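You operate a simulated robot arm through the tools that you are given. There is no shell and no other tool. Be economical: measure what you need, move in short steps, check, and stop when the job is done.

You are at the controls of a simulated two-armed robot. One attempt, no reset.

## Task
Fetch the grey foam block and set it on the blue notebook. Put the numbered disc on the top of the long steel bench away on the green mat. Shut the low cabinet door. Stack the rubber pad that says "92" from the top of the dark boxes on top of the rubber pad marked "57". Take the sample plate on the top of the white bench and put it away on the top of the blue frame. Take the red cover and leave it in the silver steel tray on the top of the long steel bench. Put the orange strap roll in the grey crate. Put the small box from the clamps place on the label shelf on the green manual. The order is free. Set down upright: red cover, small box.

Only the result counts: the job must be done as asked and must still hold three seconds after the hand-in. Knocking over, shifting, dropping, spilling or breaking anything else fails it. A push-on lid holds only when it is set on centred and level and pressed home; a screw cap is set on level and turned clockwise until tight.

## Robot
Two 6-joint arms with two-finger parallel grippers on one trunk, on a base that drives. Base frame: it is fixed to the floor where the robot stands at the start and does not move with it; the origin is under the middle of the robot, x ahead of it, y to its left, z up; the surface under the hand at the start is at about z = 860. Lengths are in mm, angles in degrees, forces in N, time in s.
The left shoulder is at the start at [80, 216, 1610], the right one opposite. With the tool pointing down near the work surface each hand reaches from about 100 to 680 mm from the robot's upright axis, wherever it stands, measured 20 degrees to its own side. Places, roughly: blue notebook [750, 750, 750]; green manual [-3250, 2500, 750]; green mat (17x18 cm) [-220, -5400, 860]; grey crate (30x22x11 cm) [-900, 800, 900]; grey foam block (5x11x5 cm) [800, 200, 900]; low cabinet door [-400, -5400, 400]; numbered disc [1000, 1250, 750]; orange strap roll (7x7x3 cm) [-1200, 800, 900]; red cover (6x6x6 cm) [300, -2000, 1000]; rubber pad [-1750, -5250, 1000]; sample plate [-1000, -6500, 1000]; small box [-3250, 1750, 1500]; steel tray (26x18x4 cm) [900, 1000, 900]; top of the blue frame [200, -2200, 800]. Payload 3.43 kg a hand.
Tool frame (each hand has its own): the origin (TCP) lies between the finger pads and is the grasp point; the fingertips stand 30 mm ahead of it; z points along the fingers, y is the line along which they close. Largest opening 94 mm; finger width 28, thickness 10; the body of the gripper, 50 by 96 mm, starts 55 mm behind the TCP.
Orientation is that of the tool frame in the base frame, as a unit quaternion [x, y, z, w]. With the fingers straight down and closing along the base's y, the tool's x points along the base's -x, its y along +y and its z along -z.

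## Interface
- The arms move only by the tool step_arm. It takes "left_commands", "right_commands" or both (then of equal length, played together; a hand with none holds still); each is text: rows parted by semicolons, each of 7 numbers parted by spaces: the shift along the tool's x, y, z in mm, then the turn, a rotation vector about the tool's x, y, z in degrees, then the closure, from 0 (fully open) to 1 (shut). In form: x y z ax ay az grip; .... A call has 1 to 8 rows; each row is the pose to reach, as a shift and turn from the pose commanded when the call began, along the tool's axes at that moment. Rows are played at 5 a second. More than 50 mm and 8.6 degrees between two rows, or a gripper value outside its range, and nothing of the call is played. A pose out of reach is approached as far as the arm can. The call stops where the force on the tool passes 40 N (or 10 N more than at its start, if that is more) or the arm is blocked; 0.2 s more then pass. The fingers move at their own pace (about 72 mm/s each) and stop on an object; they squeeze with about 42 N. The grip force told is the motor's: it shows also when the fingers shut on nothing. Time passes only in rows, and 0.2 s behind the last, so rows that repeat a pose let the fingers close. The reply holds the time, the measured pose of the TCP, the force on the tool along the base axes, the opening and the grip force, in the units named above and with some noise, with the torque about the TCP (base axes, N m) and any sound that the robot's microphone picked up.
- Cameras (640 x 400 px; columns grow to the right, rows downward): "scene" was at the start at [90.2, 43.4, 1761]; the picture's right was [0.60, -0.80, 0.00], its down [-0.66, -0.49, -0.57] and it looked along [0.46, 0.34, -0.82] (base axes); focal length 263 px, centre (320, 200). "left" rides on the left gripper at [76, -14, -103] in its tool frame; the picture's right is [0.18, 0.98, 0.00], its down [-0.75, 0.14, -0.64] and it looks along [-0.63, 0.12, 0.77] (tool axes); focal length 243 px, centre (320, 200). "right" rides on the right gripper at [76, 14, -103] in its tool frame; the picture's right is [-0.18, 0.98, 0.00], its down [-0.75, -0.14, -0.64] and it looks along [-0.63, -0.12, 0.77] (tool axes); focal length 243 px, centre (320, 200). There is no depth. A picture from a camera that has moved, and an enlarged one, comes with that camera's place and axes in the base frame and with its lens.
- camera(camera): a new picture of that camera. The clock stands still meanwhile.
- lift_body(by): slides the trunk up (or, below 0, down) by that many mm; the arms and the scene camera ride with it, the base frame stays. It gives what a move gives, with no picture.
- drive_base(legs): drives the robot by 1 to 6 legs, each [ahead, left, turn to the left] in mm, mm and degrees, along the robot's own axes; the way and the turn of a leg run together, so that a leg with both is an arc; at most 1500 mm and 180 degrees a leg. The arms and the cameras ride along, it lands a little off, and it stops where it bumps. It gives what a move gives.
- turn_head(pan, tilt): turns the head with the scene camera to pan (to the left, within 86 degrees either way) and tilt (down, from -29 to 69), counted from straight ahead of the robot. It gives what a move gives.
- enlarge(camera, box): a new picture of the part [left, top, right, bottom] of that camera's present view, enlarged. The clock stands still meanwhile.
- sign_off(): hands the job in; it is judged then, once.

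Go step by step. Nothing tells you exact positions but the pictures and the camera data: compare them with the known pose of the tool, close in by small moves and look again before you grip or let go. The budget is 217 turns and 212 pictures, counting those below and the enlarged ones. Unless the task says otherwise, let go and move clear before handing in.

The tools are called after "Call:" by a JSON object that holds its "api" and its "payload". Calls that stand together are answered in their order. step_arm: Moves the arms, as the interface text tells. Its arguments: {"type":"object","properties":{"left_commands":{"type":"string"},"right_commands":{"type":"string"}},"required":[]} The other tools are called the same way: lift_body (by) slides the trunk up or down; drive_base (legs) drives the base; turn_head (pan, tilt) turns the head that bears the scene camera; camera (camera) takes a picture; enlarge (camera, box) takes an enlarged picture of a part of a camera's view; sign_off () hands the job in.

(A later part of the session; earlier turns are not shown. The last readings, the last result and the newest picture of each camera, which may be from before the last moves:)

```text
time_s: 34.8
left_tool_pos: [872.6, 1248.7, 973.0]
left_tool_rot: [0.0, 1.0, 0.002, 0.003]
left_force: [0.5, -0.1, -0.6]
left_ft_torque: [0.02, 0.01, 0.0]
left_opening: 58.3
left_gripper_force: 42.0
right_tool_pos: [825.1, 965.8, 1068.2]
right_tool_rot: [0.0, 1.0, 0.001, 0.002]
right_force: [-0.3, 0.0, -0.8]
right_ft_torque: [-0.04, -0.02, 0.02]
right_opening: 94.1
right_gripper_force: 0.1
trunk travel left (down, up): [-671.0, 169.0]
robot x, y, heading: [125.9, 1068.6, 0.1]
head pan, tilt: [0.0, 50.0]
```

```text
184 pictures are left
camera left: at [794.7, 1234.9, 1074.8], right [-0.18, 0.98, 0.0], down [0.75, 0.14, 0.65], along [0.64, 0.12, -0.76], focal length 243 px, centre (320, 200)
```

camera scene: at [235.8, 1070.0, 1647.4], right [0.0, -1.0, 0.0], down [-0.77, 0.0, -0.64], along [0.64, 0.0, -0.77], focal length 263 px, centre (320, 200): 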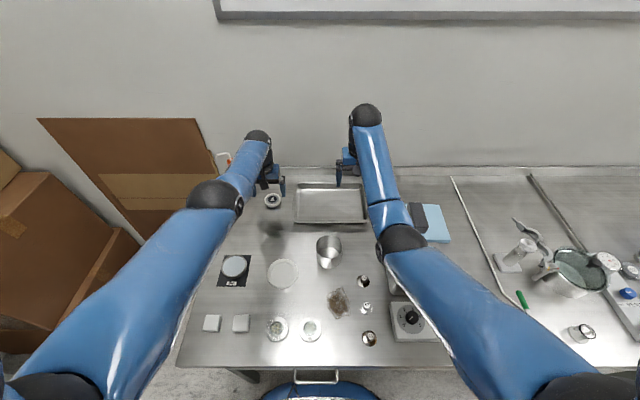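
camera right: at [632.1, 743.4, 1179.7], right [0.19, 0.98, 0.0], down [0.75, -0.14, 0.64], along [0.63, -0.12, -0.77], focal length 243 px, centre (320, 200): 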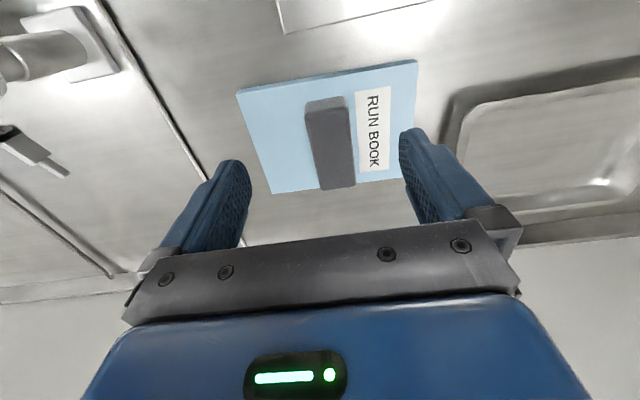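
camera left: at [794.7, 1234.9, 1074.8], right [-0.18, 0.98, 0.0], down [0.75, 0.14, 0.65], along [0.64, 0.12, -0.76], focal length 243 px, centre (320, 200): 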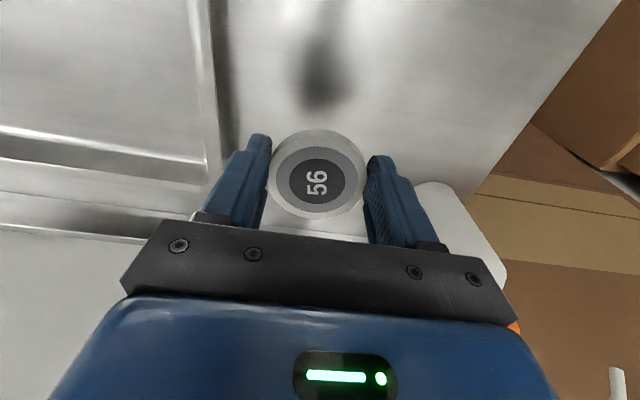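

Disc held. Raise trunk, back away from the bench, fold arms in.

Call:
{"api": "lift_body", "payload": {"by": 169}}

Call:
{"api": "drive_base", "payload": {"legs": [[-450, 0, 0]]}}

Call:
{"api": "step_arm", "payload": {"left_commands": "45 0 0 0 0 0 1;90 0 0 0 0 0 1;135 0 0 0 0 0 1;180 0 0 0 0 0 1;225 0 0 0 0 0 1;270 0 0 0 0 0 1;300 0 0 0 0 0 1", "right_commands": "45 -10 0 0 0 0 0;90 -20 0 0 0 0 0;135 -30 0 0 0 0 0;180 -40 0 0 0 0 0;225 -60 0 0 0 0 0;270 -80 0 0 0 0 0;270 -100 0 0 0 0 0"}}

Call:
{"api": "drive_base", "payload": {"legs": [[0, 0, 90]]}}

Call:
{"api": "turn_head", "payload": {"pan": 60, "tilt": 30}}

Call:
{"api": "camera", "payload": {"camera": "scene"}}

```text
time_s: 36.8
left_tool_pos: [872.8, 1250.1, 1142.2]
left_tool_rot: [0.0, 1.0, 0.002, 0.004]
left_force: [-0.2, 0.4, -1.4]
left_ft_torque: [-0.01, -0.03, 0.0]
left_opening: 58.7
left_gripper_force: 41.6
right_tool_pos: [824.0, 966.2, 1237.5]
right_tool_rot: [0.0, 1.0, 0.001, 0.002]
right_force: [-0.7, -0.6, 0.4]
right_ft_torque: [0.05, 0.0, -0.04]
right_opening: 94.1
right_gripper_force: 0.0
trunk travel left (down, up): [-840.0, 0.0]
robot x, y, heading: [125.7, 1068.2, -0.2]
head pan, tilt: [0.0, 50.0]
```

```text
time_s: 39.5
left_tool_pos: [423.3, 1251.7, 1141.7]
left_tool_rot: [-0.002, 1.0, 0.001, 0.002]
left_force: [-0.3, 0.5, -2.3]
left_ft_torque: [0.03, 0.02, 0.0]
left_opening: 58.6
left_gripper_force: 42.3
right_tool_pos: [376.3, 968.6, 1235.6]
right_tool_rot: [-0.002, 1.0, 0.001, 0.001]
right_force: [0.5, 0.4, -0.1]
right_ft_torque: [-0.01, 0.0, 0.0]
right_opening: 94.0
right_gripper_force: 0.0
trunk travel left (down, up): [-840.0, 0.0]
robot x, y, heading: [-324.4, 1068.6, 0.2]
head pan, tilt: [0.0, 50.0]
```

```text
time_s: 41.1
left_tool_pos: [138.7, 1251.0, 1056.7]
left_tool_rot: [-0.002, 1.0, 0.002, 0.009]
left_force: [-1.3, 0.4, -2.0]
left_ft_torque: [0.0, -0.01, -0.02]
left_opening: 58.6
left_gripper_force: 42.1
left hand out of reach, approached as far as the arm can: row 3, 4, 5, 6, 7
right_tool_pos: [120.3, 882.8, 1050.7]
right_tool_rot: [-0.004, 1.0, 0.001, 0.006]
right_force: [0.2, 0.2, 0.0]
right_ft_torque: [-0.01, -0.02, -0.01]
right_opening: 93.8
right_gripper_force: 0.0
right hand out of reach, approached as far as the arm can: row 1, 2, 3, 4, 5, 6, 7
trunk travel left (down, up): [-840.0, 0.0]
robot x, y, heading: [-324.4, 1068.1, 0.2]
head pan, tilt: [0.0, 50.0]
```

```text
time_s: 45.3
left_tool_pos: [-515.7, 1534.0, 1054.1]
left_tool_rot: [0.715, -0.699, -0.006, -0.004]
left_force: [0.0, 0.4, -1.7]
left_ft_torque: [-0.02, 0.0, -0.01]
left_opening: 58.5
left_gripper_force: 42.1
right_tool_pos: [-146.5, 1520.4, 1047.7]
right_tool_rot: [0.715, -0.699, -0.003, -0.001]
right_force: [-0.1, 0.0, 0.0]
right_ft_torque: [0.0, -0.01, 0.01]
right_opening: 94.1
right_gripper_force: 0.1
trunk travel left (down, up): [-840.0, 0.0]
robot x, y, heading: [-324.8, 1067.2, 91.5]
head pan, tilt: [0.0, 50.0]
```

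```text
time_s: 46.6
left_tool_pos: [-515.3, 1533.2, 1055.8]
left_tool_rot: [0.716, -0.699, -0.006, -0.004]
left_force: [0.6, -0.7, -1.4]
left_ft_torque: [-0.04, 0.0, -0.02]
left_opening: 58.6
left_gripper_force: 42.2
right_tool_pos: [-145.6, 1521.1, 1049.7]
right_tool_rot: [0.716, -0.699, -0.003, -0.002]
right_force: [0.0, 0.5, -0.8]
right_ft_torque: [-0.03, 0.0, -0.02]
right_opening: 94.2
right_gripper_force: 0.0
trunk travel left (down, up): [-840.0, 0.0]
robot x, y, heading: [-321.0, 1068.3, 91.4]
head pan, tilt: [60.0, 30.0]
```

```text
183 pictures are left
camera scene: at [-402.0, 1142.9, 1796.9], right [0.48, 0.88, 0.0], down [0.44, -0.24, -0.87], along [-0.76, 0.42, -0.5], focal length 263 px, centre (320, 200)
```

scene: 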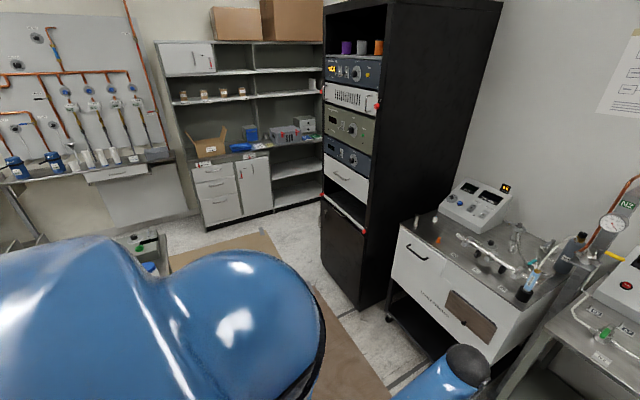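

A shelf unit and cabinets are beyond. Turn further to face −x.

Call:
{"api": "drive_base", "payload": {"legs": [[0, 0, 89]]}}

Call:
{"api": "turn_head", "payload": {"pan": 0, "tilt": 40}}

Call:
{"api": "camera", "payload": {"camera": "scene"}}

```text
time_s: 50.9
left_tool_pos: [-787.8, 875.9, 1055.0]
left_tool_rot: [1.0, 0.013, -0.007, 0.002]
left_force: [0.0, -0.8, -0.8]
left_ft_torque: [0.01, -0.02, 0.02]
left_opening: 58.6
left_gripper_force: 41.5
right_tool_pos: [-776.1, 1244.4, 1049.0]
right_tool_rot: [1.0, 0.014, -0.003, 0.001]
right_force: [-0.3, 0.3, -0.6]
right_ft_torque: [0.0, 0.04, -0.03]
right_opening: 94.1
right_gripper_force: 0.1
trunk travel left (down, up): [-840.0, 0.0]
robot x, y, heading: [-322.5, 1069.1, -178.6]
head pan, tilt: [60.0, 30.0]
```

```text
time_s: 52.2
left_tool_pos: [-787.6, 876.4, 1056.0]
left_tool_rot: [1.0, 0.013, -0.008, 0.002]
left_force: [0.6, 0.6, -1.5]
left_ft_torque: [0.0, 0.0, -0.02]
left_opening: 58.6
left_gripper_force: 41.8
right_tool_pos: [-776.2, 1243.7, 1048.2]
right_tool_rot: [1.0, 0.014, -0.003, 0.0]
right_force: [-0.4, -0.6, -0.5]
right_ft_torque: [0.0, -0.03, 0.0]
right_opening: 93.8
right_gripper_force: 0.1
trunk travel left (down, up): [-840.0, 0.0]
robot x, y, heading: [-324.7, 1070.3, -178.5]
head pan, tilt: [0.0, 40.0]
```

```text
182 pictures are left
camera scene: at [-437.4, 1065.8, 1781.6], right [-0.03, 1.0, 0.0], down [0.64, 0.02, -0.77], along [-0.77, -0.02, -0.64], focal length 263 px, centre (320, 200)
```

scene: 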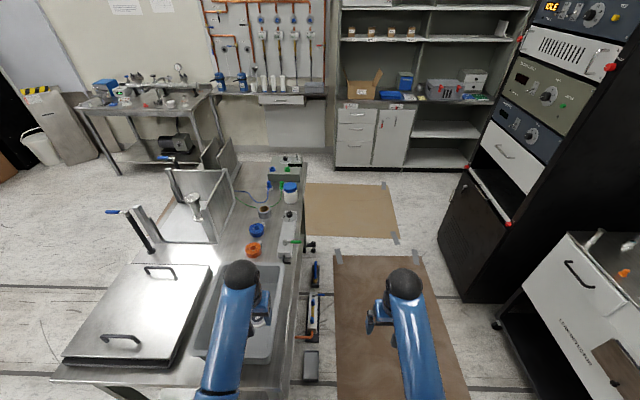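

The orange roll is at about (-1187,753) and the crate under my left hand. I'll rotate to face −y, then slide sideways beside that table.

Call:
{"api": "drive_base", "payload": {"legs": [[0, 170, 0]]}}

```text
time_s: 53.6
left_tool_pos: [-784.9, 710.2, 1054.7]
left_tool_rot: [1.0, 0.013, -0.007, 0.003]
left_force: [-0.8, 0.1, -1.0]
left_ft_torque: [0.03, -0.04, -0.01]
left_opening: 58.5
left_gripper_force: 41.8
right_tool_pos: [-772.5, 1078.6, 1048.2]
right_tool_rot: [1.0, 0.013, -0.003, 0.002]
right_force: [0.5, 0.0, -0.8]
right_ft_torque: [-0.02, 0.01, 0.03]
right_opening: 94.0
right_gripper_force: 0.1
trunk travel left (down, up): [-840.0, 0.0]
robot x, y, heading: [-317.1, 900.2, -178.4]
head pan, tilt: [0.0, 40.0]
```

Wrong way (left is −y here); correcting.

Call:
{"api": "drive_base", "payload": {"legs": [[0, -330, 0], [0, 0, 88], [0, -660, 0]]}}

Call:
{"api": "turn_head", "payload": {"pan": 0, "tilt": 55}}

Call:
{"api": "camera", "payload": {"camera": "scene"}}

```text
time_s: 62.6
left_tool_pos: [-827.0, 773.7, 1054.4]
left_tool_rot: [0.73, 0.683, -0.004, 0.005]
left_force: [-0.6, -0.2, -1.6]
left_ft_torque: [0.01, -0.02, 0.0]
left_opening: 58.6
left_gripper_force: 42.2
right_tool_pos: [-1192.7, 818.6, 1048.5]
right_tool_rot: [0.731, 0.683, -0.002, 0.002]
right_force: [0.9, 0.3, -0.8]
right_ft_torque: [-0.01, 0.05, -0.01]
right_opening: 94.0
right_gripper_force: 0.0
trunk travel left (down, up): [-840.0, 0.0]
robot x, y, heading: [-974.9, 1252.2, -94.1]
head pan, tilt: [0.0, 40.0]
```

```text
time_s: 63.4
left_tool_pos: [-828.3, 773.2, 1055.3]
left_tool_rot: [0.731, 0.682, -0.004, 0.005]
left_force: [-0.4, 0.8, -0.5]
left_ft_torque: [0.04, 0.0, 0.01]
left_opening: 58.4
left_gripper_force: 42.0
right_tool_pos: [-1194.7, 819.7, 1047.7]
right_tool_rot: [0.731, 0.683, -0.002, 0.003]
right_force: [0.4, -0.2, 0.0]
right_ft_torque: [0.0, -0.02, -0.01]
right_opening: 93.8
right_gripper_force: 0.1
trunk travel left (down, up): [-840.0, 0.0]
robot x, y, heading: [-973.5, 1253.4, -93.8]
head pan, tilt: [0.0, 55.0]
```

```text
181 pictures are left
camera scene: at [-981.0, 1151.0, 1761.0], right [-1.0, 0.07, 0.0], down [0.06, 0.82, -0.57], along [-0.04, -0.57, -0.82], focal length 263 px, centre (320, 200)
```

scene: 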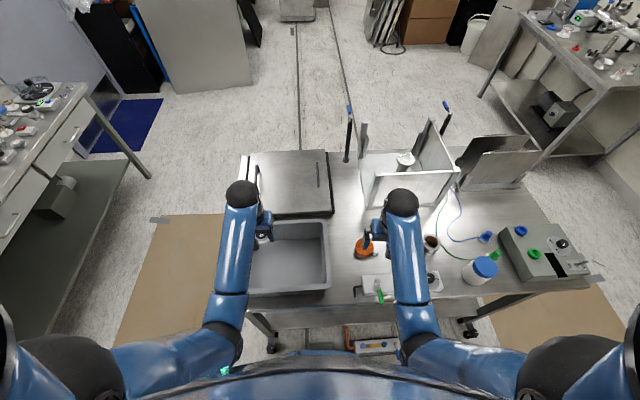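

Roll near (-1168,760), crate centre near (-895,773). Look with the right hand camera.

Call:
{"api": "camera", "payload": {"camera": "right"}}

Call:
{"api": "enlarge", "payload": {"camera": "scene", "box": [240, 200, 480, 350]}}

```text
180 pictures are left
camera right: at [-1174.2, 895.4, 1149.7], right [0.97, -0.25, 0.0], down [-0.19, -0.74, 0.65], along [-0.16, -0.63, -0.76], focal length 243 px, centre (320, 200)
```

right: 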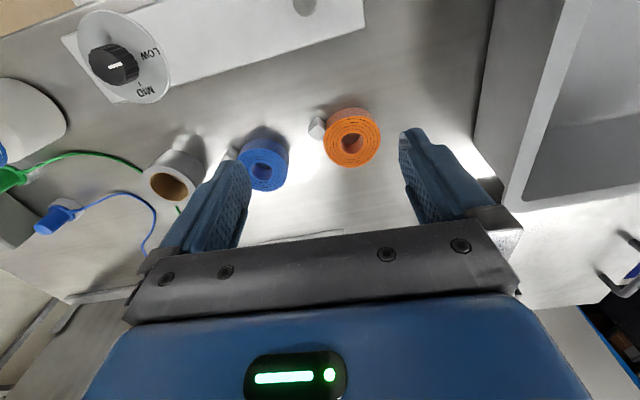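

```text
2.67 times, centred on (360, 275) of scene
camera zoom: at [-981.0, 1151.0, 1761.0], right [-1.0, 0.07, 0.0], down [0.06, 0.82, -0.57], along [-0.04, -0.57, -0.82], focal length 702 px, centre (213, 0)
```

zoom: 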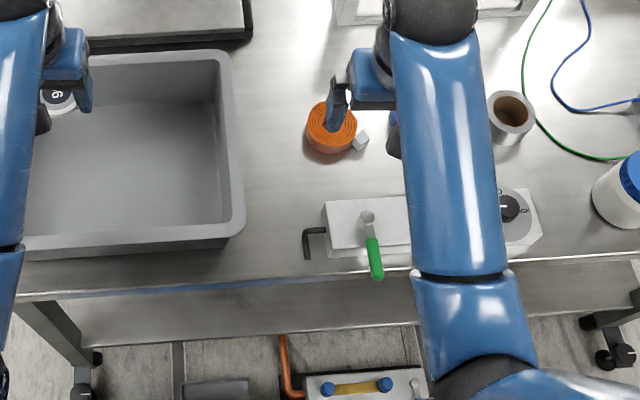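

Roll at (-1171,763) with a clip at its near −x side; I'll rotate the grip 45° to avoid it and descend partly.

Call:
{"api": "step_arm", "payload": {"right_commands": "-9 5 0 0 0 -7.5 0;-18 10 0 0 0 -15 0;-27 14 20 0 0 -22.5 0;-36 19 40 0 0 -30 0;-45 23 70 0 0 -37.5 0;-54 27.6 110 0 0 -45 0"}}

Call:
{"api": "camera", "payload": {"camera": "right"}}

```text
time_s: 64.8
left_tool_pos: [-828.0, 773.6, 1054.1]
left_tool_rot: [0.731, 0.682, -0.004, 0.006]
left_force: [0.4, 0.1, -0.4]
left_ft_torque: [-0.01, 0.02, 0.02]
left_opening: 58.5
left_gripper_force: 42.1
right_tool_pos: [-1170.1, 763.8, 938.3]
right_tool_rot: [0.413, 0.911, -0.003, 0.003]
right_force: [-0.3, 0.1, -0.5]
right_ft_torque: [0.01, 0.03, 0.02]
right_opening: 94.0
right_gripper_force: 0.1
trunk travel left (down, up): [-840.0, 0.0]
robot x, y, heading: [-978.6, 1254.1, -93.6]
head pan, tilt: [0.0, 55.0]
```

```text
178 pictures are left
camera right: at [-1208.9, 831.8, 1039.6], right [0.86, 0.51, 0.0], down [0.39, -0.66, 0.65], along [0.33, -0.56, -0.76], focal length 243 px, centre (320, 200)
```

right: 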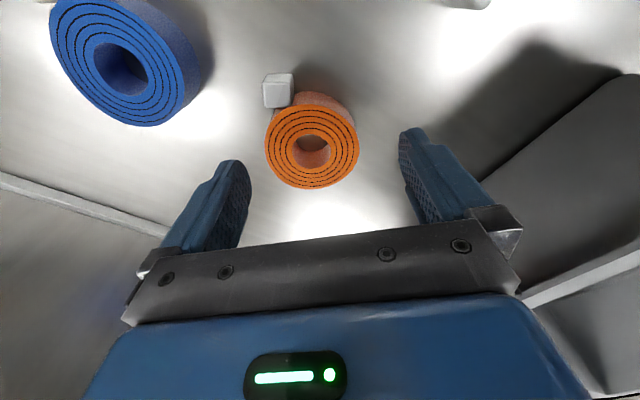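

Aligned. Descend and grip.

Call:
{"api": "step_arm", "payload": {"right_commands": "-1 2 20 0 0 0 0;-1 2 35 0 0 0 0;-1 2 43 0 0 0 0;-1 2 43 0 0 0 0.5;-1 2 43 0 0 0 1;-1 2 43 0 0 0 1;-1 2 43 0 0 0 1"}}

Call:
{"api": "camera", "payload": {"camera": "right"}}

```text
time_s: 66.4
left_tool_pos: [-828.6, 774.2, 1055.4]
left_tool_rot: [0.73, 0.683, -0.004, 0.006]
left_force: [0.4, -0.3, -1.9]
left_ft_torque: [0.04, -0.01, 0.02]
left_opening: 58.6
left_gripper_force: 42.2
right_tool_pos: [-1166.2, 765.0, 895.4]
right_tool_rot: [0.413, 0.911, -0.003, 0.001]
right_force: [-1.0, -0.7, 0.5]
right_ft_torque: [-0.04, 0.0, -0.01]
right_opening: 65.7
right_gripper_force: 41.7
trunk travel left (down, up): [-840.0, 0.0]
robot x, y, heading: [-976.3, 1248.3, -93.8]
head pan, tilt: [0.0, 55.0]
```

```text
177 pictures are left
camera right: at [-1205.7, 833.7, 997.1], right [0.86, 0.51, 0.0], down [0.39, -0.66, 0.65], along [0.33, -0.56, -0.76], focal length 243 px, centre (320, 200)
```

right: 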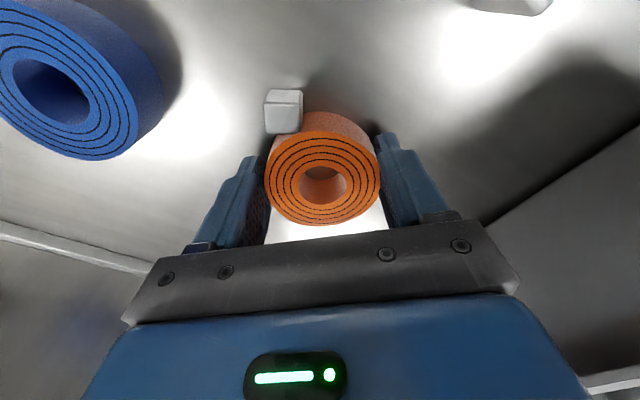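

Gripped. Lift, move the left hand aside, and carry to the crate.

Call:
{"api": "step_arm", "payload": {"right_commands": "0 0 -45 0 0 0 1;0 0 -90 0 0 0 1;0 0 -140 0 0 0 1;-30 35 -140 0 0 0 1;-60 70 -140 0 0 0 1;-90 107 -140 0 0 0 1;-120 145 -140 0 0 0 1;-145 180 -140 0 0 0 1", "left_commands": "0 20 0 0 0 0 1;0 40 0 0 0 0 1;0 70 0 0 0 0 1;0 100 0 0 0 0 1;0 130 0 0 0 0 1;0 160 0 0 0 0 1;0 180 0 0 0 0 1;0 200 0 0 0 0 1"}}

Call:
{"api": "camera", "payload": {"camera": "right"}}

Call:
{"api": "camera", "payload": {"camera": "scene"}}

```text
time_s: 68.2
left_tool_pos: [-627.2, 759.1, 1055.6]
left_tool_rot: [0.731, 0.683, -0.004, 0.005]
left_force: [0.8, -0.6, -1.9]
left_ft_torque: [0.03, -0.03, 0.0]
left_opening: 58.5
left_gripper_force: 41.8
right_tool_pos: [-937.7, 771.0, 1037.1]
right_tool_rot: [0.415, 0.91, -0.003, 0.001]
right_force: [1.0, -0.1, -1.7]
right_ft_torque: [0.03, 0.06, 0.03]
right_opening: 65.4
right_gripper_force: 42.1
trunk travel left (down, up): [-840.0, 0.0]
robot x, y, heading: [-976.5, 1253.1, -94.0]
head pan, tilt: [0.0, 55.0]
```

```text
176 pictures are left
camera right: at [-976.4, 838.6, 1139.4], right [0.86, 0.51, 0.0], down [0.39, -0.66, 0.65], along [0.32, -0.56, -0.76], focal length 243 px, centre (320, 200)
```

right: 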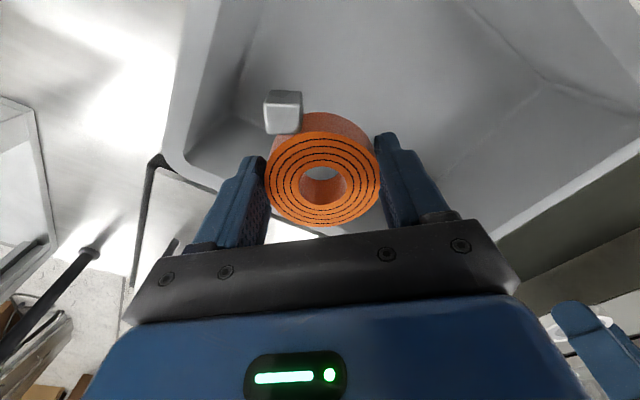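

```text
175 pictures are left
camera scene: at [-978.1, 1150.7, 1760.9], right [-1.0, 0.07, 0.0], down [0.05, 0.82, -0.57], along [-0.04, -0.57, -0.82], focal length 263 px, centre (320, 200)
```

scene: 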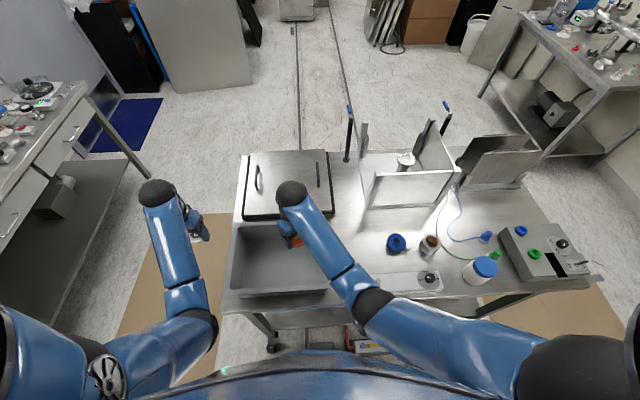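

Crate centre about (-886,808). Shift and lower the roll in.

Call:
{"api": "step_arm", "payload": {"right_commands": "-5 28 0 0 0 0 1;-10 55 0 0 0 0 1;-10 55 45 0 0 0 1;-10 55 90 0 0 0 1;-10 55 115 0 0 0 1;-10 55 125 0 0 0 1;-10 55 131 0 0 0 1"}}

Call:
{"api": "camera", "payload": {"camera": "right"}}

Call:
{"api": "enlarge", "payload": {"camera": "scene", "box": [200, 180, 400, 320]}}

```text
time_s: 69.8
left_tool_pos: [-629.3, 759.9, 1056.1]
left_tool_rot: [0.731, 0.682, -0.003, 0.005]
left_force: [0.2, 0.0, -1.3]
left_ft_torque: [0.02, 0.0, -0.01]
left_opening: 58.6
left_gripper_force: 41.9
right_tool_pos: [-890.9, 800.6, 905.1]
right_tool_rot: [0.413, 0.911, -0.003, 0.002]
right_force: [-0.2, -0.7, -1.1]
right_ft_torque: [0.02, -0.01, -0.02]
right_opening: 65.2
right_gripper_force: 42.2
trunk travel left (down, up): [-840.0, 0.0]
robot x, y, heading: [-979.3, 1254.3, -93.8]
head pan, tilt: [0.0, 55.0]
```

```text
174 pictures are left
camera right: at [-929.8, 868.5, 1005.5], right [0.86, 0.51, 0.0], down [0.39, -0.66, 0.65], along [0.33, -0.56, -0.76], focal length 243 px, centre (320, 200)
```

right: 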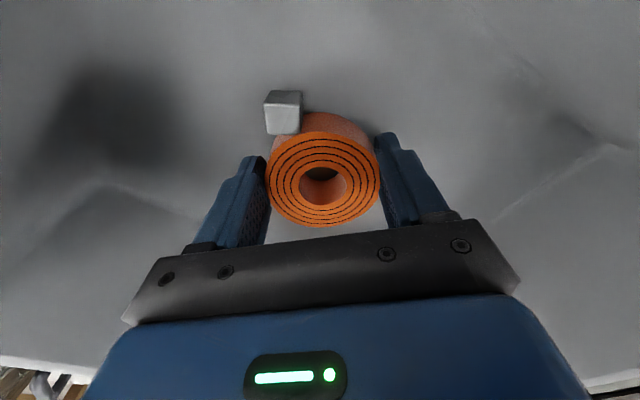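

```text
2.86 times, centred on (300, 250) of scene
camera zoom: at [-981.6, 1150.6, 1760.9], right [-1.0, 0.07, 0.0], down [0.06, 0.82, -0.57], along [-0.04, -0.57, -0.82], focal length 753 px, centre (377, 57)
```

zoom: 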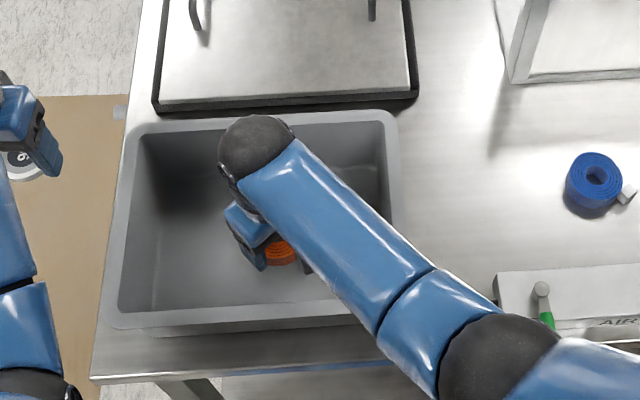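

Well inside. Continue down to contact and release.

Call:
{"api": "step_arm", "payload": {"right_commands": "0 0 4 0 0 0 1;0 0 8 0 0 0 1"}}

```text
time_s: 70.4
left_tool_pos: [-629.5, 761.7, 1058.0]
left_tool_rot: [0.731, 0.683, -0.004, 0.007]
left_force: [0.3, 0.4, -0.7]
left_ft_torque: [0.0, -0.01, -0.01]
left_opening: 58.6
left_gripper_force: 42.3
right_tool_pos: [-889.2, 801.6, 901.3]
right_tool_rot: [0.414, 0.91, -0.005, 0.006]
right_force: [-1.9, -1.0, 20.1]
right_ft_torque: [0.49, 0.21, 0.04]
right_opening: 65.5
right_gripper_force: 42.4
trunk travel left (down, up): [-840.0, 0.0]
robot x, y, heading: [-977.8, 1251.2, -94.1]
head pan, tilt: [0.0, 55.0]
```

Call:
{"api": "step_arm", "payload": {"right_commands": "0 0 -3 0 0 0 0.5;0 0 -3 0 0 0 0.1;0 0 -3 0 0 0 0;0 0 -45 0 0 0 0;0 0 -90 0 0 0 0;0 0 -135 0 0 0 0;0 0 -145 0 0 0 0"}}

Call:
{"api": "camera", "payload": {"camera": "right"}}

```text
time_s: 72.0
left_tool_pos: [-628.7, 758.8, 1056.7]
left_tool_rot: [0.731, 0.682, -0.003, 0.006]
left_force: [0.6, 0.3, -1.6]
left_ft_torque: [0.02, 0.03, -0.02]
left_opening: 58.3
left_gripper_force: 41.0
right_tool_pos: [-890.2, 800.8, 1045.6]
right_tool_rot: [0.414, 0.91, -0.003, 0.003]
right_force: [0.8, -0.4, -0.8]
right_ft_torque: [0.02, -0.02, 0.04]
right_opening: 94.1
right_gripper_force: 0.1
trunk travel left (down, up): [-840.0, 0.0]
robot x, y, heading: [-974.7, 1253.2, -93.9]
head pan, tilt: [0.0, 55.0]
```

```text
172 pictures are left
camera right: at [-929.6, 869.4, 1145.8], right [0.86, 0.51, 0.0], down [0.39, -0.66, 0.65], along [0.33, -0.56, -0.76], focal length 243 px, centre (320, 200)
```

right: 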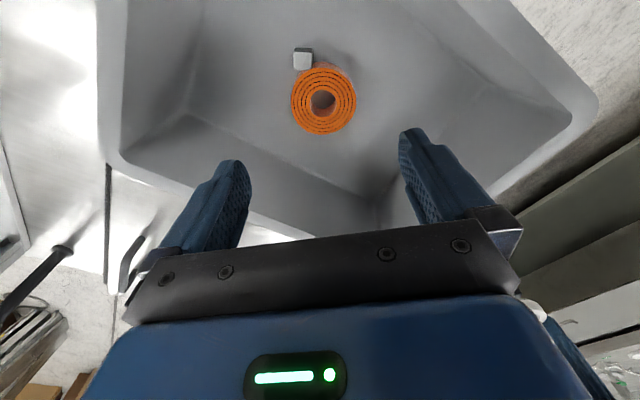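

Roll is in the crate. Tuck the hands, back off, turn to face −x for the shelf.

Call:
{"api": "step_arm", "payload": {"right_commands": "0 -10 0 0 0 8 0;0 -25 0 0 0 16 0;0 -40 0 0 0 24 0;0 -60 0 0 0 32 0;0 -80 0 0 0 40 0;0 -100 0 0 0 45 0;0 -120 0 0 0 45 0", "left_commands": "0 -25 0 0 0 0 1;0 -50 0 0 0 0 1;0 -75 0 0 0 0 1;0 -100 0 0 0 0 1;0 -125 0 0 0 0 1;0 -150 0 0 0 0 1;0 -170 0 0 0 0 1"}}

Call:
{"api": "drive_base", "payload": {"legs": [[-200, 0, 0], [0, 0, -86]]}}

Call:
{"api": "turn_head", "payload": {"pan": 0, "tilt": 15}}

Call:
{"api": "camera", "payload": {"camera": "scene"}}

```text
time_s: 73.6
left_tool_pos: [-799.7, 770.2, 1053.8]
left_tool_rot: [0.731, 0.682, -0.003, 0.006]
left_force: [0.5, -0.1, -1.9]
left_ft_torque: [0.01, 0.0, -0.03]
left_opening: 58.1
left_gripper_force: 41.6
right_tool_pos: [-981.9, 724.8, 1042.2]
right_tool_rot: [0.731, 0.682, -0.002, 0.004]
right_force: [-0.1, 0.5, -0.8]
right_ft_torque: [0.01, 0.0, 0.02]
right_opening: 94.2
right_gripper_force: 0.1
trunk travel left (down, up): [-840.0, 0.0]
robot x, y, heading: [-976.4, 1255.0, -94.3]
head pan, tilt: [0.0, 55.0]
```

```text
time_s: 78.9
left_tool_pos: [-1438.0, 1248.8, 1054.2]
left_tool_rot: [1.0, -0.008, -0.007, 0.002]
left_force: [0.0, -0.8, -0.6]
left_ft_torque: [0.02, -0.03, -0.01]
left_opening: 58.4
left_gripper_force: 42.4
right_tool_pos: [-1491.1, 1428.2, 1043.1]
right_tool_rot: [1.0, -0.008, -0.004, 0.0]
right_force: [0.6, -0.4, 0.5]
right_ft_torque: [0.04, -0.03, -0.01]
right_opening: 93.9
right_gripper_force: 0.2
trunk travel left (down, up): [-840.0, 0.0]
robot x, y, heading: [-964.3, 1451.1, 179.0]
head pan, tilt: [0.0, 55.0]
```

```text
time_s: 80.0
left_tool_pos: [-1436.7, 1248.6, 1054.0]
left_tool_rot: [1.0, -0.008, -0.007, 0.002]
left_force: [-0.2, -0.3, -0.8]
left_ft_torque: [0.02, -0.02, 0.05]
left_opening: 58.5
left_gripper_force: 42.0
right_tool_pos: [-1489.8, 1428.1, 1042.2]
right_tool_rot: [1.0, -0.009, -0.003, 0.001]
right_force: [1.1, 0.6, -0.3]
right_ft_torque: [-0.02, -0.02, 0.0]
right_opening: 94.2
right_gripper_force: 0.0
trunk travel left (down, up): [-840.0, 0.0]
robot x, y, heading: [-966.5, 1449.3, 179.1]
head pan, tilt: [0.0, 15.0]
```

```text
171 pictures are left
camera scene: at [-1085.3, 1452.1, 1821.1], right [0.02, 1.0, 0.0], down [0.26, 0.0, -0.97], along [-0.97, 0.02, -0.26], focal length 263 px, centre (320, 200)
```

scene: 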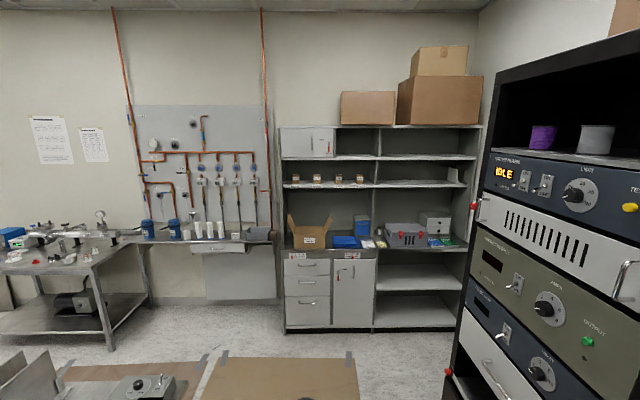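

The shelf has four small boxes. Enlarge to read labels.

Call:
{"api": "enlarge", "payload": {"camera": "scene", "box": [275, 120, 485, 260]}}

```text
2.86 times, centred on (380, 190) of scene
camera zoom: at [-1085.3, 1452.1, 1821.1], right [0.02, 1.0, 0.0], down [0.26, 0.0, -0.97], along [-0.97, 0.02, -0.26], focal length 753 px, centre (149, 229)
```

zoom: 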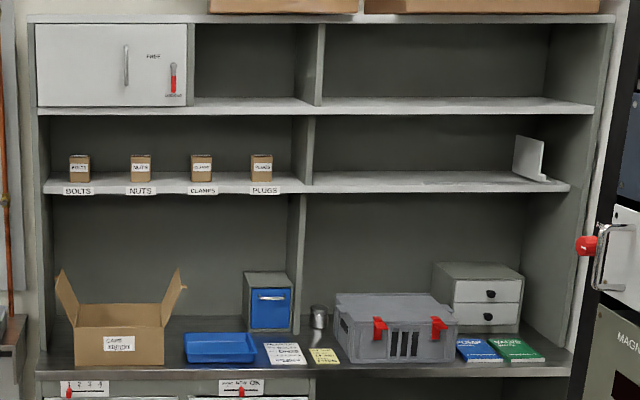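

Clamps is the third from left; green manual is at bottom right. Drive closer, passing the rack with margin.

Call:
{"api": "drive_base", "payload": {"legs": [[0, 80, 0], [1250, 0, 0], [0, -230, 0]]}}

Call:
{"api": "camera", "payload": {"camera": "scene"}}

```text
time_s: 88.3
left_tool_pos: [-2692.8, 1381.3, 1052.0]
left_tool_rot: [1.0, 0.007, -0.007, 0.0]
left_force: [1.2, 0.2, -2.1]
left_ft_torque: [0.02, 0.0, -0.04]
left_opening: 58.5
left_gripper_force: 41.9
right_tool_pos: [-2752.0, 1560.6, 1041.7]
right_tool_rot: [1.0, 0.007, -0.003, -0.002]
right_force: [0.4, -0.7, 0.0]
right_ft_torque: [0.03, 0.02, 0.02]
right_opening: 93.9
right_gripper_force: 0.1
trunk travel left (down, up): [-840.0, 0.0]
robot x, y, heading: [-2228.7, 1602.4, -179.3]
head pan, tilt: [0.0, 15.0]
```

```text
169 pictures are left
camera scene: at [-2347.4, 1593.3, 1821.1], right [-0.01, 1.0, 0.0], down [0.26, 0.01, -0.97], along [-0.97, -0.01, -0.26], focal length 263 px, centre (320, 200)
```

scene: 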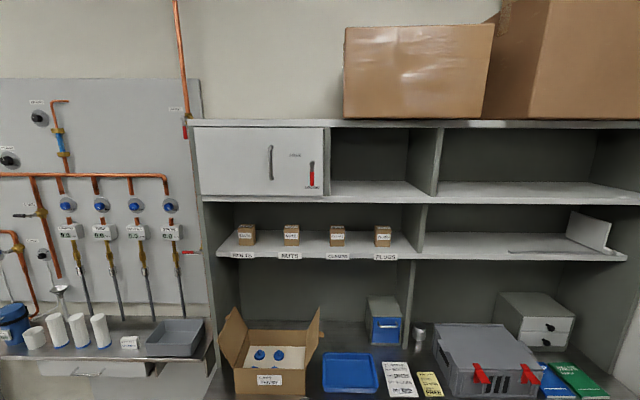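

Clamps box is near (-3312,1651,1416), shelf front ~-3192. I'll pitch the right hand to ~35° below horizontal and raise it, and tuck the left.

Call:
{"api": "step_arm", "payload": {"right_commands": "0 -22 -35 0 -7 0 0;0 -44 -70 0 -14 0 0;0 -66 -105 0 -21 0 0;0 -88 -140 0 -28 0 0;0 -110 -180 0 -35 0 0;0 -132 -220 0 -42 0 0;0 -154 -260 0 -49 0 0;0 -176 -300 0 -55 0 0", "left_commands": "25 20 10 0 0 0 1;50 40 20 0 0 0 1;75 60 30 0 0 0 1;100 80 40 0 0 0 1;125 100 50 0 0 0 1;150 120 60 0 0 0 1;175 140 70 0 0 0 1;200 160 80 0 0 0 1"}}

Call:
{"api": "camera", "payload": {"camera": "scene"}}

```text
time_s: 90.1
left_tool_pos: [-2503.0, 1232.8, 975.4]
left_tool_rot: [1.0, -0.019, -0.011, 0.007]
left_force: [0.3, 0.7, -1.1]
left_ft_torque: [-0.01, 0.0, 0.0]
left_opening: 58.4
left_gripper_force: 41.8
right_tool_pos: [-2750.7, 1741.7, 1344.9]
right_tool_rot: [0.885, 0.006, -0.466, 0.003]
right_force: [0.8, 0.6, 0.5]
right_ft_torque: [0.0, 0.01, 0.0]
right_opening: 94.1
right_gripper_force: 0.0
trunk travel left (down, up): [-840.0, 0.0]
robot x, y, heading: [-2224.4, 1605.7, -179.5]
head pan, tilt: [0.0, 15.0]
```

```text
168 pictures are left
camera scene: at [-2347.1, 1601.4, 1820.9], right [-0.01, 1.0, 0.0], down [0.26, 0.0, -0.97], along [-0.97, -0.01, -0.26], focal length 263 px, centre (320, 200)
```

scene: 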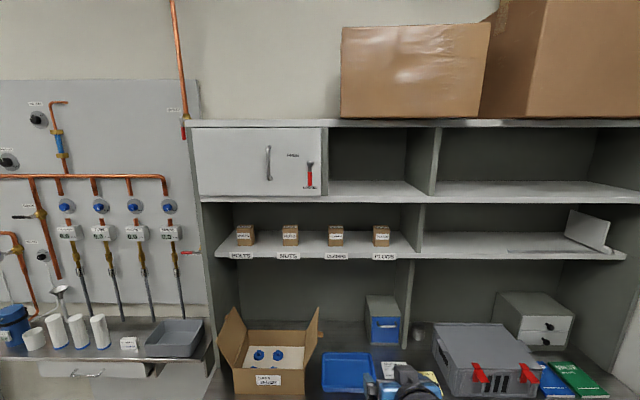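

Reachable. Raise the hand to box height and drive so it stops before the shelf.

Call:
{"api": "step_arm", "payload": {"right_commands": "-24 0 -17 0 0 0 0;-48 0 -34 0 0 0 0;-72 0 -50 0 0 0 0"}}

Call:
{"api": "drive_base", "payload": {"legs": [[380, 90, 0]]}}

Call:
{"api": "camera", "payload": {"camera": "right"}}

Call:
{"api": "camera", "payload": {"camera": "scene"}}

```text
time_s: 90.9
left_tool_pos: [-2502.5, 1227.9, 976.7]
left_tool_rot: [1.0, -0.012, -0.012, 0.006]
left_force: [0.2, -0.3, -1.1]
left_ft_torque: [0.01, -0.03, -0.01]
left_opening: 58.3
left_gripper_force: 41.7
right_tool_pos: [-2771.9, 1734.8, 1405.3]
right_tool_rot: [0.884, 0.005, -0.467, 0.003]
right_force: [-0.3, 0.1, 0.1]
right_ft_torque: [-0.04, -0.01, 0.0]
right_opening: 94.0
right_gripper_force: 0.1
right hand out of reach, approached as far as the arm can: row 2, 3
trunk travel left (down, up): [-840.0, 0.0]
robot x, y, heading: [-2225.0, 1608.8, -179.0]
head pan, tilt: [0.0, 15.0]
```

```text
time_s: 93.4
left_tool_pos: [-2890.5, 1124.7, 979.2]
left_tool_rot: [1.0, 0.002, -0.016, 0.009]
left_force: [-0.1, -0.3, -0.9]
left_ft_torque: [0.03, 0.02, -0.01]
left_opening: 58.6
left_gripper_force: 41.6
right_tool_pos: [-3161.1, 1637.0, 1406.2]
right_tool_rot: [0.883, 0.008, -0.469, 0.006]
right_force: [0.3, -0.6, -0.3]
right_ft_torque: [-0.02, 0.01, -0.01]
right_opening: 94.0
right_gripper_force: 0.2
trunk travel left (down, up): [-840.0, 0.0]
robot x, y, heading: [-2621.8, 1503.9, -178.8]
head pan, tilt: [0.0, 15.0]
```

```text
167 pictures are left
camera right: at [-3033.1, 1625.3, 1400.5], right [-0.08, -0.98, 0.15], down [0.11, 0.15, 0.98], along [-0.99, 0.1, 0.09], focal length 243 px, centre (320, 200)
```

right: 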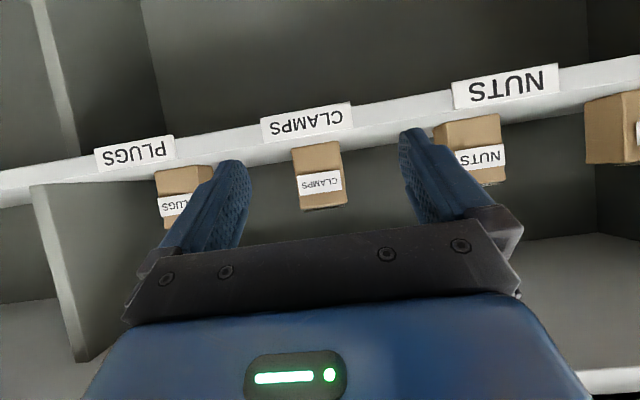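

```text
166 pictures are left
camera scene: at [-2736.0, 1504.0, 1821.4], right [-0.02, 1.0, 0.0], down [0.26, 0.01, -0.97], along [-0.97, -0.02, -0.26], focal length 263 px, centre (320, 200)
```

scene: 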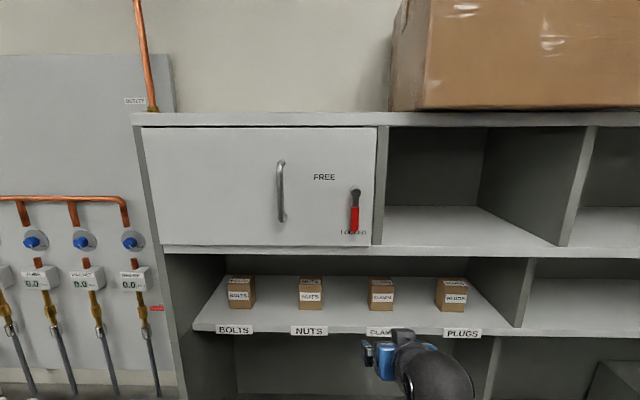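

Refined: shelf surface z≈1357, front edge x≈-3278, box front at x≈-3364, y≈1655. Drive 120 closer and re-look.

Call:
{"api": "drive_base", "payload": {"legs": [[120, -15, 0]]}}

Call:
{"api": "camera", "payload": {"camera": "right"}}

Call:
{"api": "camera", "payload": {"camera": "scene"}}

```text
time_s: 94.7
left_tool_pos: [-3006.4, 1134.0, 980.6]
left_tool_rot: [1.0, 0.001, -0.019, 0.01]
left_force: [0.0, 0.1, -0.8]
left_ft_torque: [-0.01, 0.0, 0.04]
left_opening: 58.6
left_gripper_force: 41.8
right_tool_pos: [-3276.2, 1646.6, 1408.2]
right_tool_rot: [0.882, 0.01, -0.471, 0.006]
right_force: [0.7, -0.2, 1.4]
right_ft_torque: [-0.04, 0.0, -0.02]
right_opening: 93.9
right_gripper_force: 0.1
trunk travel left (down, up): [-840.0, 0.0]
robot x, y, heading: [-2740.1, 1518.8, -178.7]
head pan, tilt: [0.0, 15.0]
```

```text
165 pictures are left
camera right: at [-3147.8, 1635.3, 1402.1], right [-0.08, -0.98, 0.15], down [0.11, 0.14, 0.98], along [-0.99, 0.1, 0.1], focal length 243 px, centre (320, 200)
```

right: 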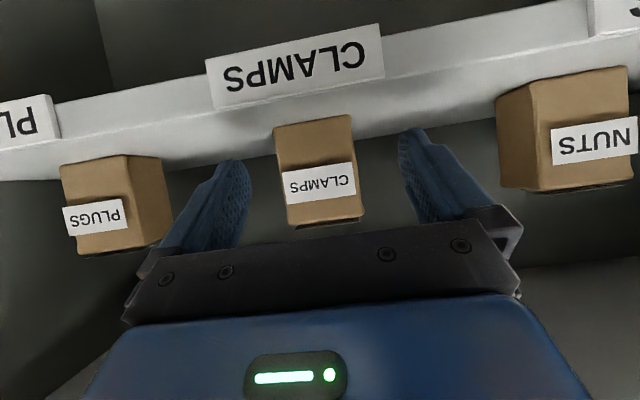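

```text
164 pictures are left
camera scene: at [-2849.3, 1513.9, 1821.8], right [-0.02, 1.0, 0.0], down [0.25, 0.01, -0.97], along [-0.97, -0.02, -0.25], focal length 263 px, centre (320, 200)
```

scene: 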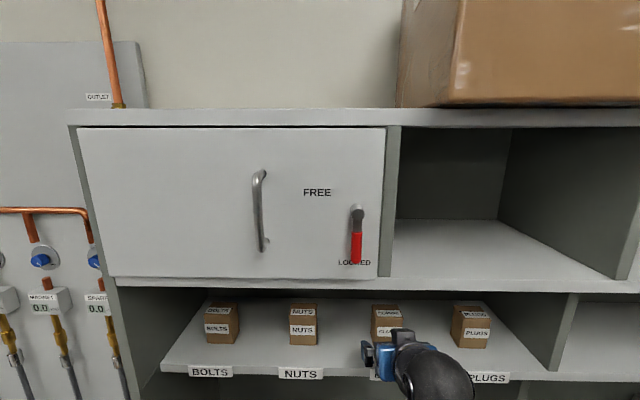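

Box front at x≈-3350, y≈1653. Advance to grasp, without touching the shelf.

Call:
{"api": "step_arm", "payload": {"right_commands": "-16 -3 27 0 0 0 0;-32 -6 55 0 0 0 0;-48.4 -9 83 0 0 0 0;-48.4 -9 83 0 0 0 0"}}

Call:
{"api": "camera", "payload": {"camera": "right"}}

```text
time_s: 95.7
left_tool_pos: [-3013.4, 1134.1, 980.7]
left_tool_rot: [1.0, 0.001, -0.018, 0.01]
left_force: [0.0, 0.3, -1.5]
left_ft_torque: [-0.04, -0.05, 0.0]
left_opening: 58.6
left_gripper_force: 42.1
right_tool_pos: [-3380.2, 1652.0, 1397.5]
right_tool_rot: [0.884, 0.009, -0.467, 0.006]
right_force: [-0.3, 0.3, 0.0]
right_ft_torque: [0.02, 0.02, 0.02]
right_opening: 93.9
right_gripper_force: 0.0
trunk travel left (down, up): [-840.0, 0.0]
robot x, y, heading: [-2736.5, 1518.6, -178.5]
head pan, tilt: [0.0, 15.0]
```

```text
163 pictures are left
camera right: at [-3252.7, 1641.7, 1391.7], right [-0.08, -0.98, 0.15], down [0.1, 0.15, 0.98], along [-0.99, 0.1, 0.09], focal length 243 px, centre (320, 200)
```

right: 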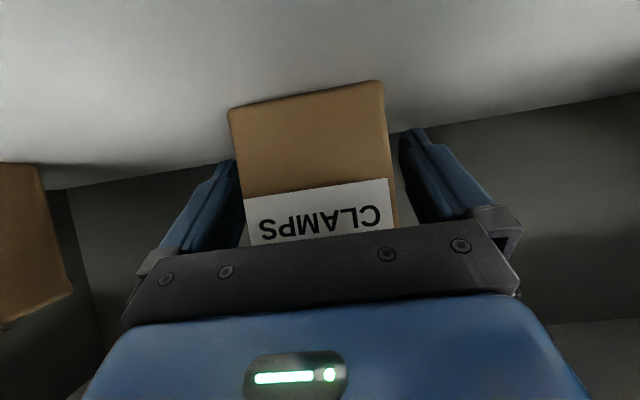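

Box is between the fingers. Close, then check.

Call:
{"api": "step_arm", "payload": {"right_commands": "0 0 0 0 0 0 0.3;0 0 0 0 0 0 0.6;0 0 0 0 0 0 1;0 0 0 0 0 0 1"}}

Call:
{"api": "camera", "payload": {"camera": "right"}}

```text
time_s: 96.7
left_tool_pos: [-3015.3, 1133.7, 980.6]
left_tool_rot: [1.0, 0.002, -0.017, 0.011]
left_force: [0.6, -0.1, -1.3]
left_ft_torque: [0.01, -0.03, 0.01]
left_opening: 58.4
left_gripper_force: 41.8
right_tool_pos: [-3380.7, 1653.7, 1397.7]
right_tool_rot: [0.884, 0.009, -0.467, 0.005]
right_force: [0.0, -0.1, -0.4]
right_ft_torque: [-0.02, -0.02, 0.02]
right_opening: 66.0
right_gripper_force: 41.8
trunk travel left (down, up): [-840.0, 0.0]
robot x, y, heading: [-2736.5, 1519.8, -178.8]
head pan, tilt: [0.0, 15.0]
```

```text
162 pictures are left
camera right: at [-3251.9, 1641.8, 1391.8], right [-0.08, -0.98, 0.15], down [0.1, 0.14, 0.98], along [-0.99, 0.1, 0.09], focal length 243 px, centre (320, 200)
```

right: 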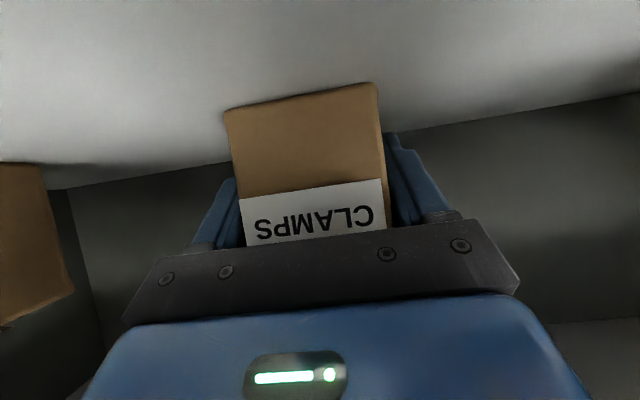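

Gripped (66 mm). Lift ~14 mm and reverse out.

Call:
{"api": "step_arm", "payload": {"right_commands": "-6 0 -4 0 0 0 1;-12 0 -8 0 0 0 1;-12 0 -8 0 0 0 1"}}

Call:
{"api": "camera", "payload": {"camera": "right"}}

```text
time_s: 97.5
left_tool_pos: [-3013.9, 1133.4, 979.7]
left_tool_rot: [1.0, 0.003, -0.017, 0.011]
left_force: [-0.3, 0.5, -0.9]
left_ft_torque: [-0.02, 0.0, 0.01]
left_opening: 58.6
left_gripper_force: 41.6
right_tool_pos: [-3381.0, 1653.2, 1411.2]
right_tool_rot: [0.884, 0.009, -0.467, 0.005]
right_force: [0.6, -0.5, -1.5]
right_ft_torque: [-0.01, 0.02, 0.03]
right_opening: 66.1
right_gripper_force: 42.5
trunk travel left (down, up): [-840.0, 0.0]
robot x, y, heading: [-2736.5, 1515.2, -178.8]
head pan, tilt: [0.0, 15.0]
```

```text
161 pictures are left
camera right: at [-3252.6, 1642.0, 1405.4], right [-0.08, -0.98, 0.15], down [0.1, 0.14, 0.98], along [-0.99, 0.1, 0.09], focal length 243 px, centre (320, 200)
```

right: 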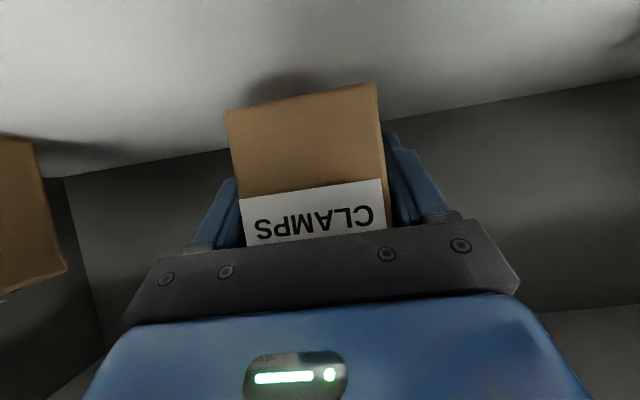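

Box lifted. Reverse out and slide right toward the manual.

Call:
{"api": "drive_base", "payload": {"legs": [[-420, 0, 0], [0, -740, 0]]}}

Call:
{"api": "turn_head", "payload": {"pan": -15, "tilt": 35}}

Call:
{"api": "camera", "payload": {"camera": "scene"}}

```text
time_s: 102.8
left_tool_pos: [-2667.5, 1674.3, 976.9]
left_tool_rot: [0.997, -0.069, -0.016, 0.008]
left_force: [-0.6, -0.1, -1.8]
left_ft_torque: [0.04, -0.03, 0.01]
left_opening: 58.7
left_gripper_force: 41.4
right_tool_pos: [-2960.3, 2239.6, 1408.0]
right_tool_rot: [0.884, -0.05, -0.465, -0.027]
right_force: [0.1, 1.0, -2.2]
right_ft_torque: [0.03, -0.01, -0.02]
right_opening: 65.7
right_gripper_force: 42.6
trunk travel left (down, up): [-840.0, 0.0]
robot x, y, heading: [-2339.5, 2014.8, 173.0]
head pan, tilt: [0.0, 15.0]
stopped in leg 2: the robot was blocked; the commanded pose is now the measured one
```

```text
time_s: 103.6
left_tool_pos: [-2665.0, 1676.5, 980.5]
left_tool_rot: [0.997, -0.069, -0.019, 0.01]
left_force: [-0.6, 0.1, -1.6]
left_ft_torque: [-0.02, -0.05, 0.0]
left_opening: 58.5
left_gripper_force: 42.0
right_tool_pos: [-2956.2, 2242.5, 1411.1]
right_tool_rot: [0.883, -0.051, -0.466, -0.026]
right_force: [0.0, -0.2, -2.9]
right_ft_torque: [-0.03, 0.01, 0.01]
right_opening: 66.0
right_gripper_force: 42.4
trunk travel left (down, up): [-840.0, 0.0]
robot x, y, heading: [-2339.4, 2020.6, 173.4]
head pan, tilt: [-15.0, 35.0]
```

```text
160 pictures are left
camera scene: at [-2448.0, 2054.6, 1789.2], right [0.37, 0.93, 0.0], down [0.53, -0.21, -0.82], along [-0.76, 0.3, -0.57], focal length 263 px, centre (320, 200)
```

scene: 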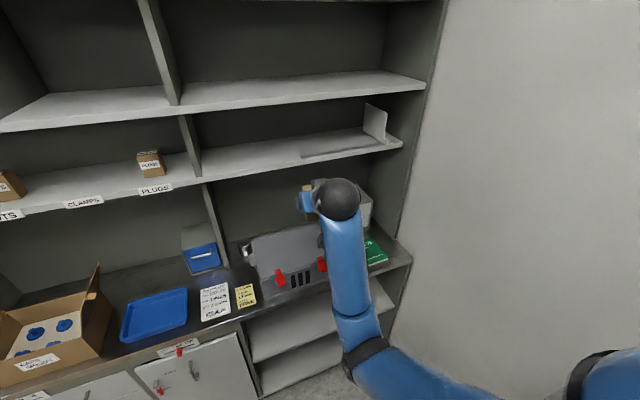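

The slide was blocked (likely near the rack). Move away from it, lower and retract the right hand, then straighten.

Call:
{"api": "drive_base", "payload": {"legs": [[0, 80, 0]]}}

Call:
{"api": "turn_head", "payload": {"pan": -86, "tilt": 35}}

Call:
{"api": "camera", "payload": {"camera": "scene"}}

```text
time_s: 104.6
left_tool_pos: [-2674.4, 1609.2, 984.0]
left_tool_rot: [0.997, -0.071, -0.019, 0.015]
left_force: [-0.3, 1.7, -0.9]
left_ft_torque: [-0.1, 0.02, -0.03]
left_opening: 58.7
left_gripper_force: 42.4
right_tool_pos: [-2962.1, 2181.6, 1408.7]
right_tool_rot: [0.882, -0.057, -0.466, -0.024]
right_force: [-0.1, 1.4, -2.6]
right_ft_torque: [-0.03, 0.07, 0.09]
right_opening: 66.3
right_gripper_force: 41.9
trunk travel left (down, up): [-840.0, 0.0]
robot x, y, heading: [-2346.0, 1939.2, 172.8]
head pan, tilt: [-15.0, 35.0]
```

```text
time_s: 106.1
left_tool_pos: [-2674.3, 1602.4, 980.1]
left_tool_rot: [0.997, -0.071, -0.018, 0.012]
left_force: [-1.1, -0.6, -0.6]
left_ft_torque: [-0.02, -0.01, 0.01]
left_opening: 58.5
left_gripper_force: 42.4
right_tool_pos: [-2963.1, 2169.7, 1411.6]
right_tool_rot: [0.883, -0.056, -0.465, -0.027]
right_force: [0.3, 0.6, -2.5]
right_ft_torque: [-0.01, 0.05, -0.01]
right_opening: 66.0
right_gripper_force: 42.1
trunk travel left (down, up): [-840.0, 0.0]
robot x, y, heading: [-2350.7, 1940.9, 173.2]
head pan, tilt: [-85.9, 35.0]
```

```text
159 pictures are left
camera scene: at [-2370.4, 2035.0, 1789.0], right [1.0, -0.05, 0.0], down [-0.03, -0.57, -0.82], along [0.04, 0.82, -0.58], focal length 263 px, centre (320, 200)
```

scene: 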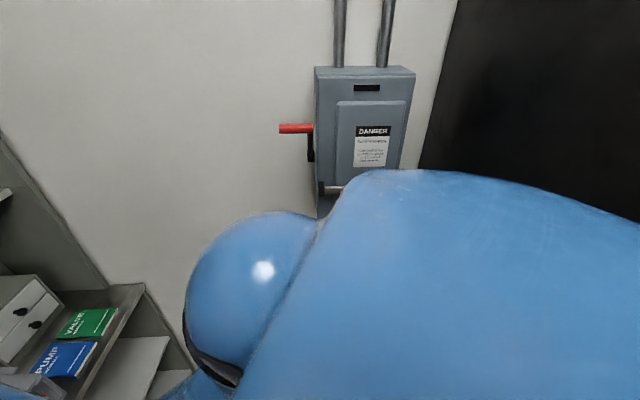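

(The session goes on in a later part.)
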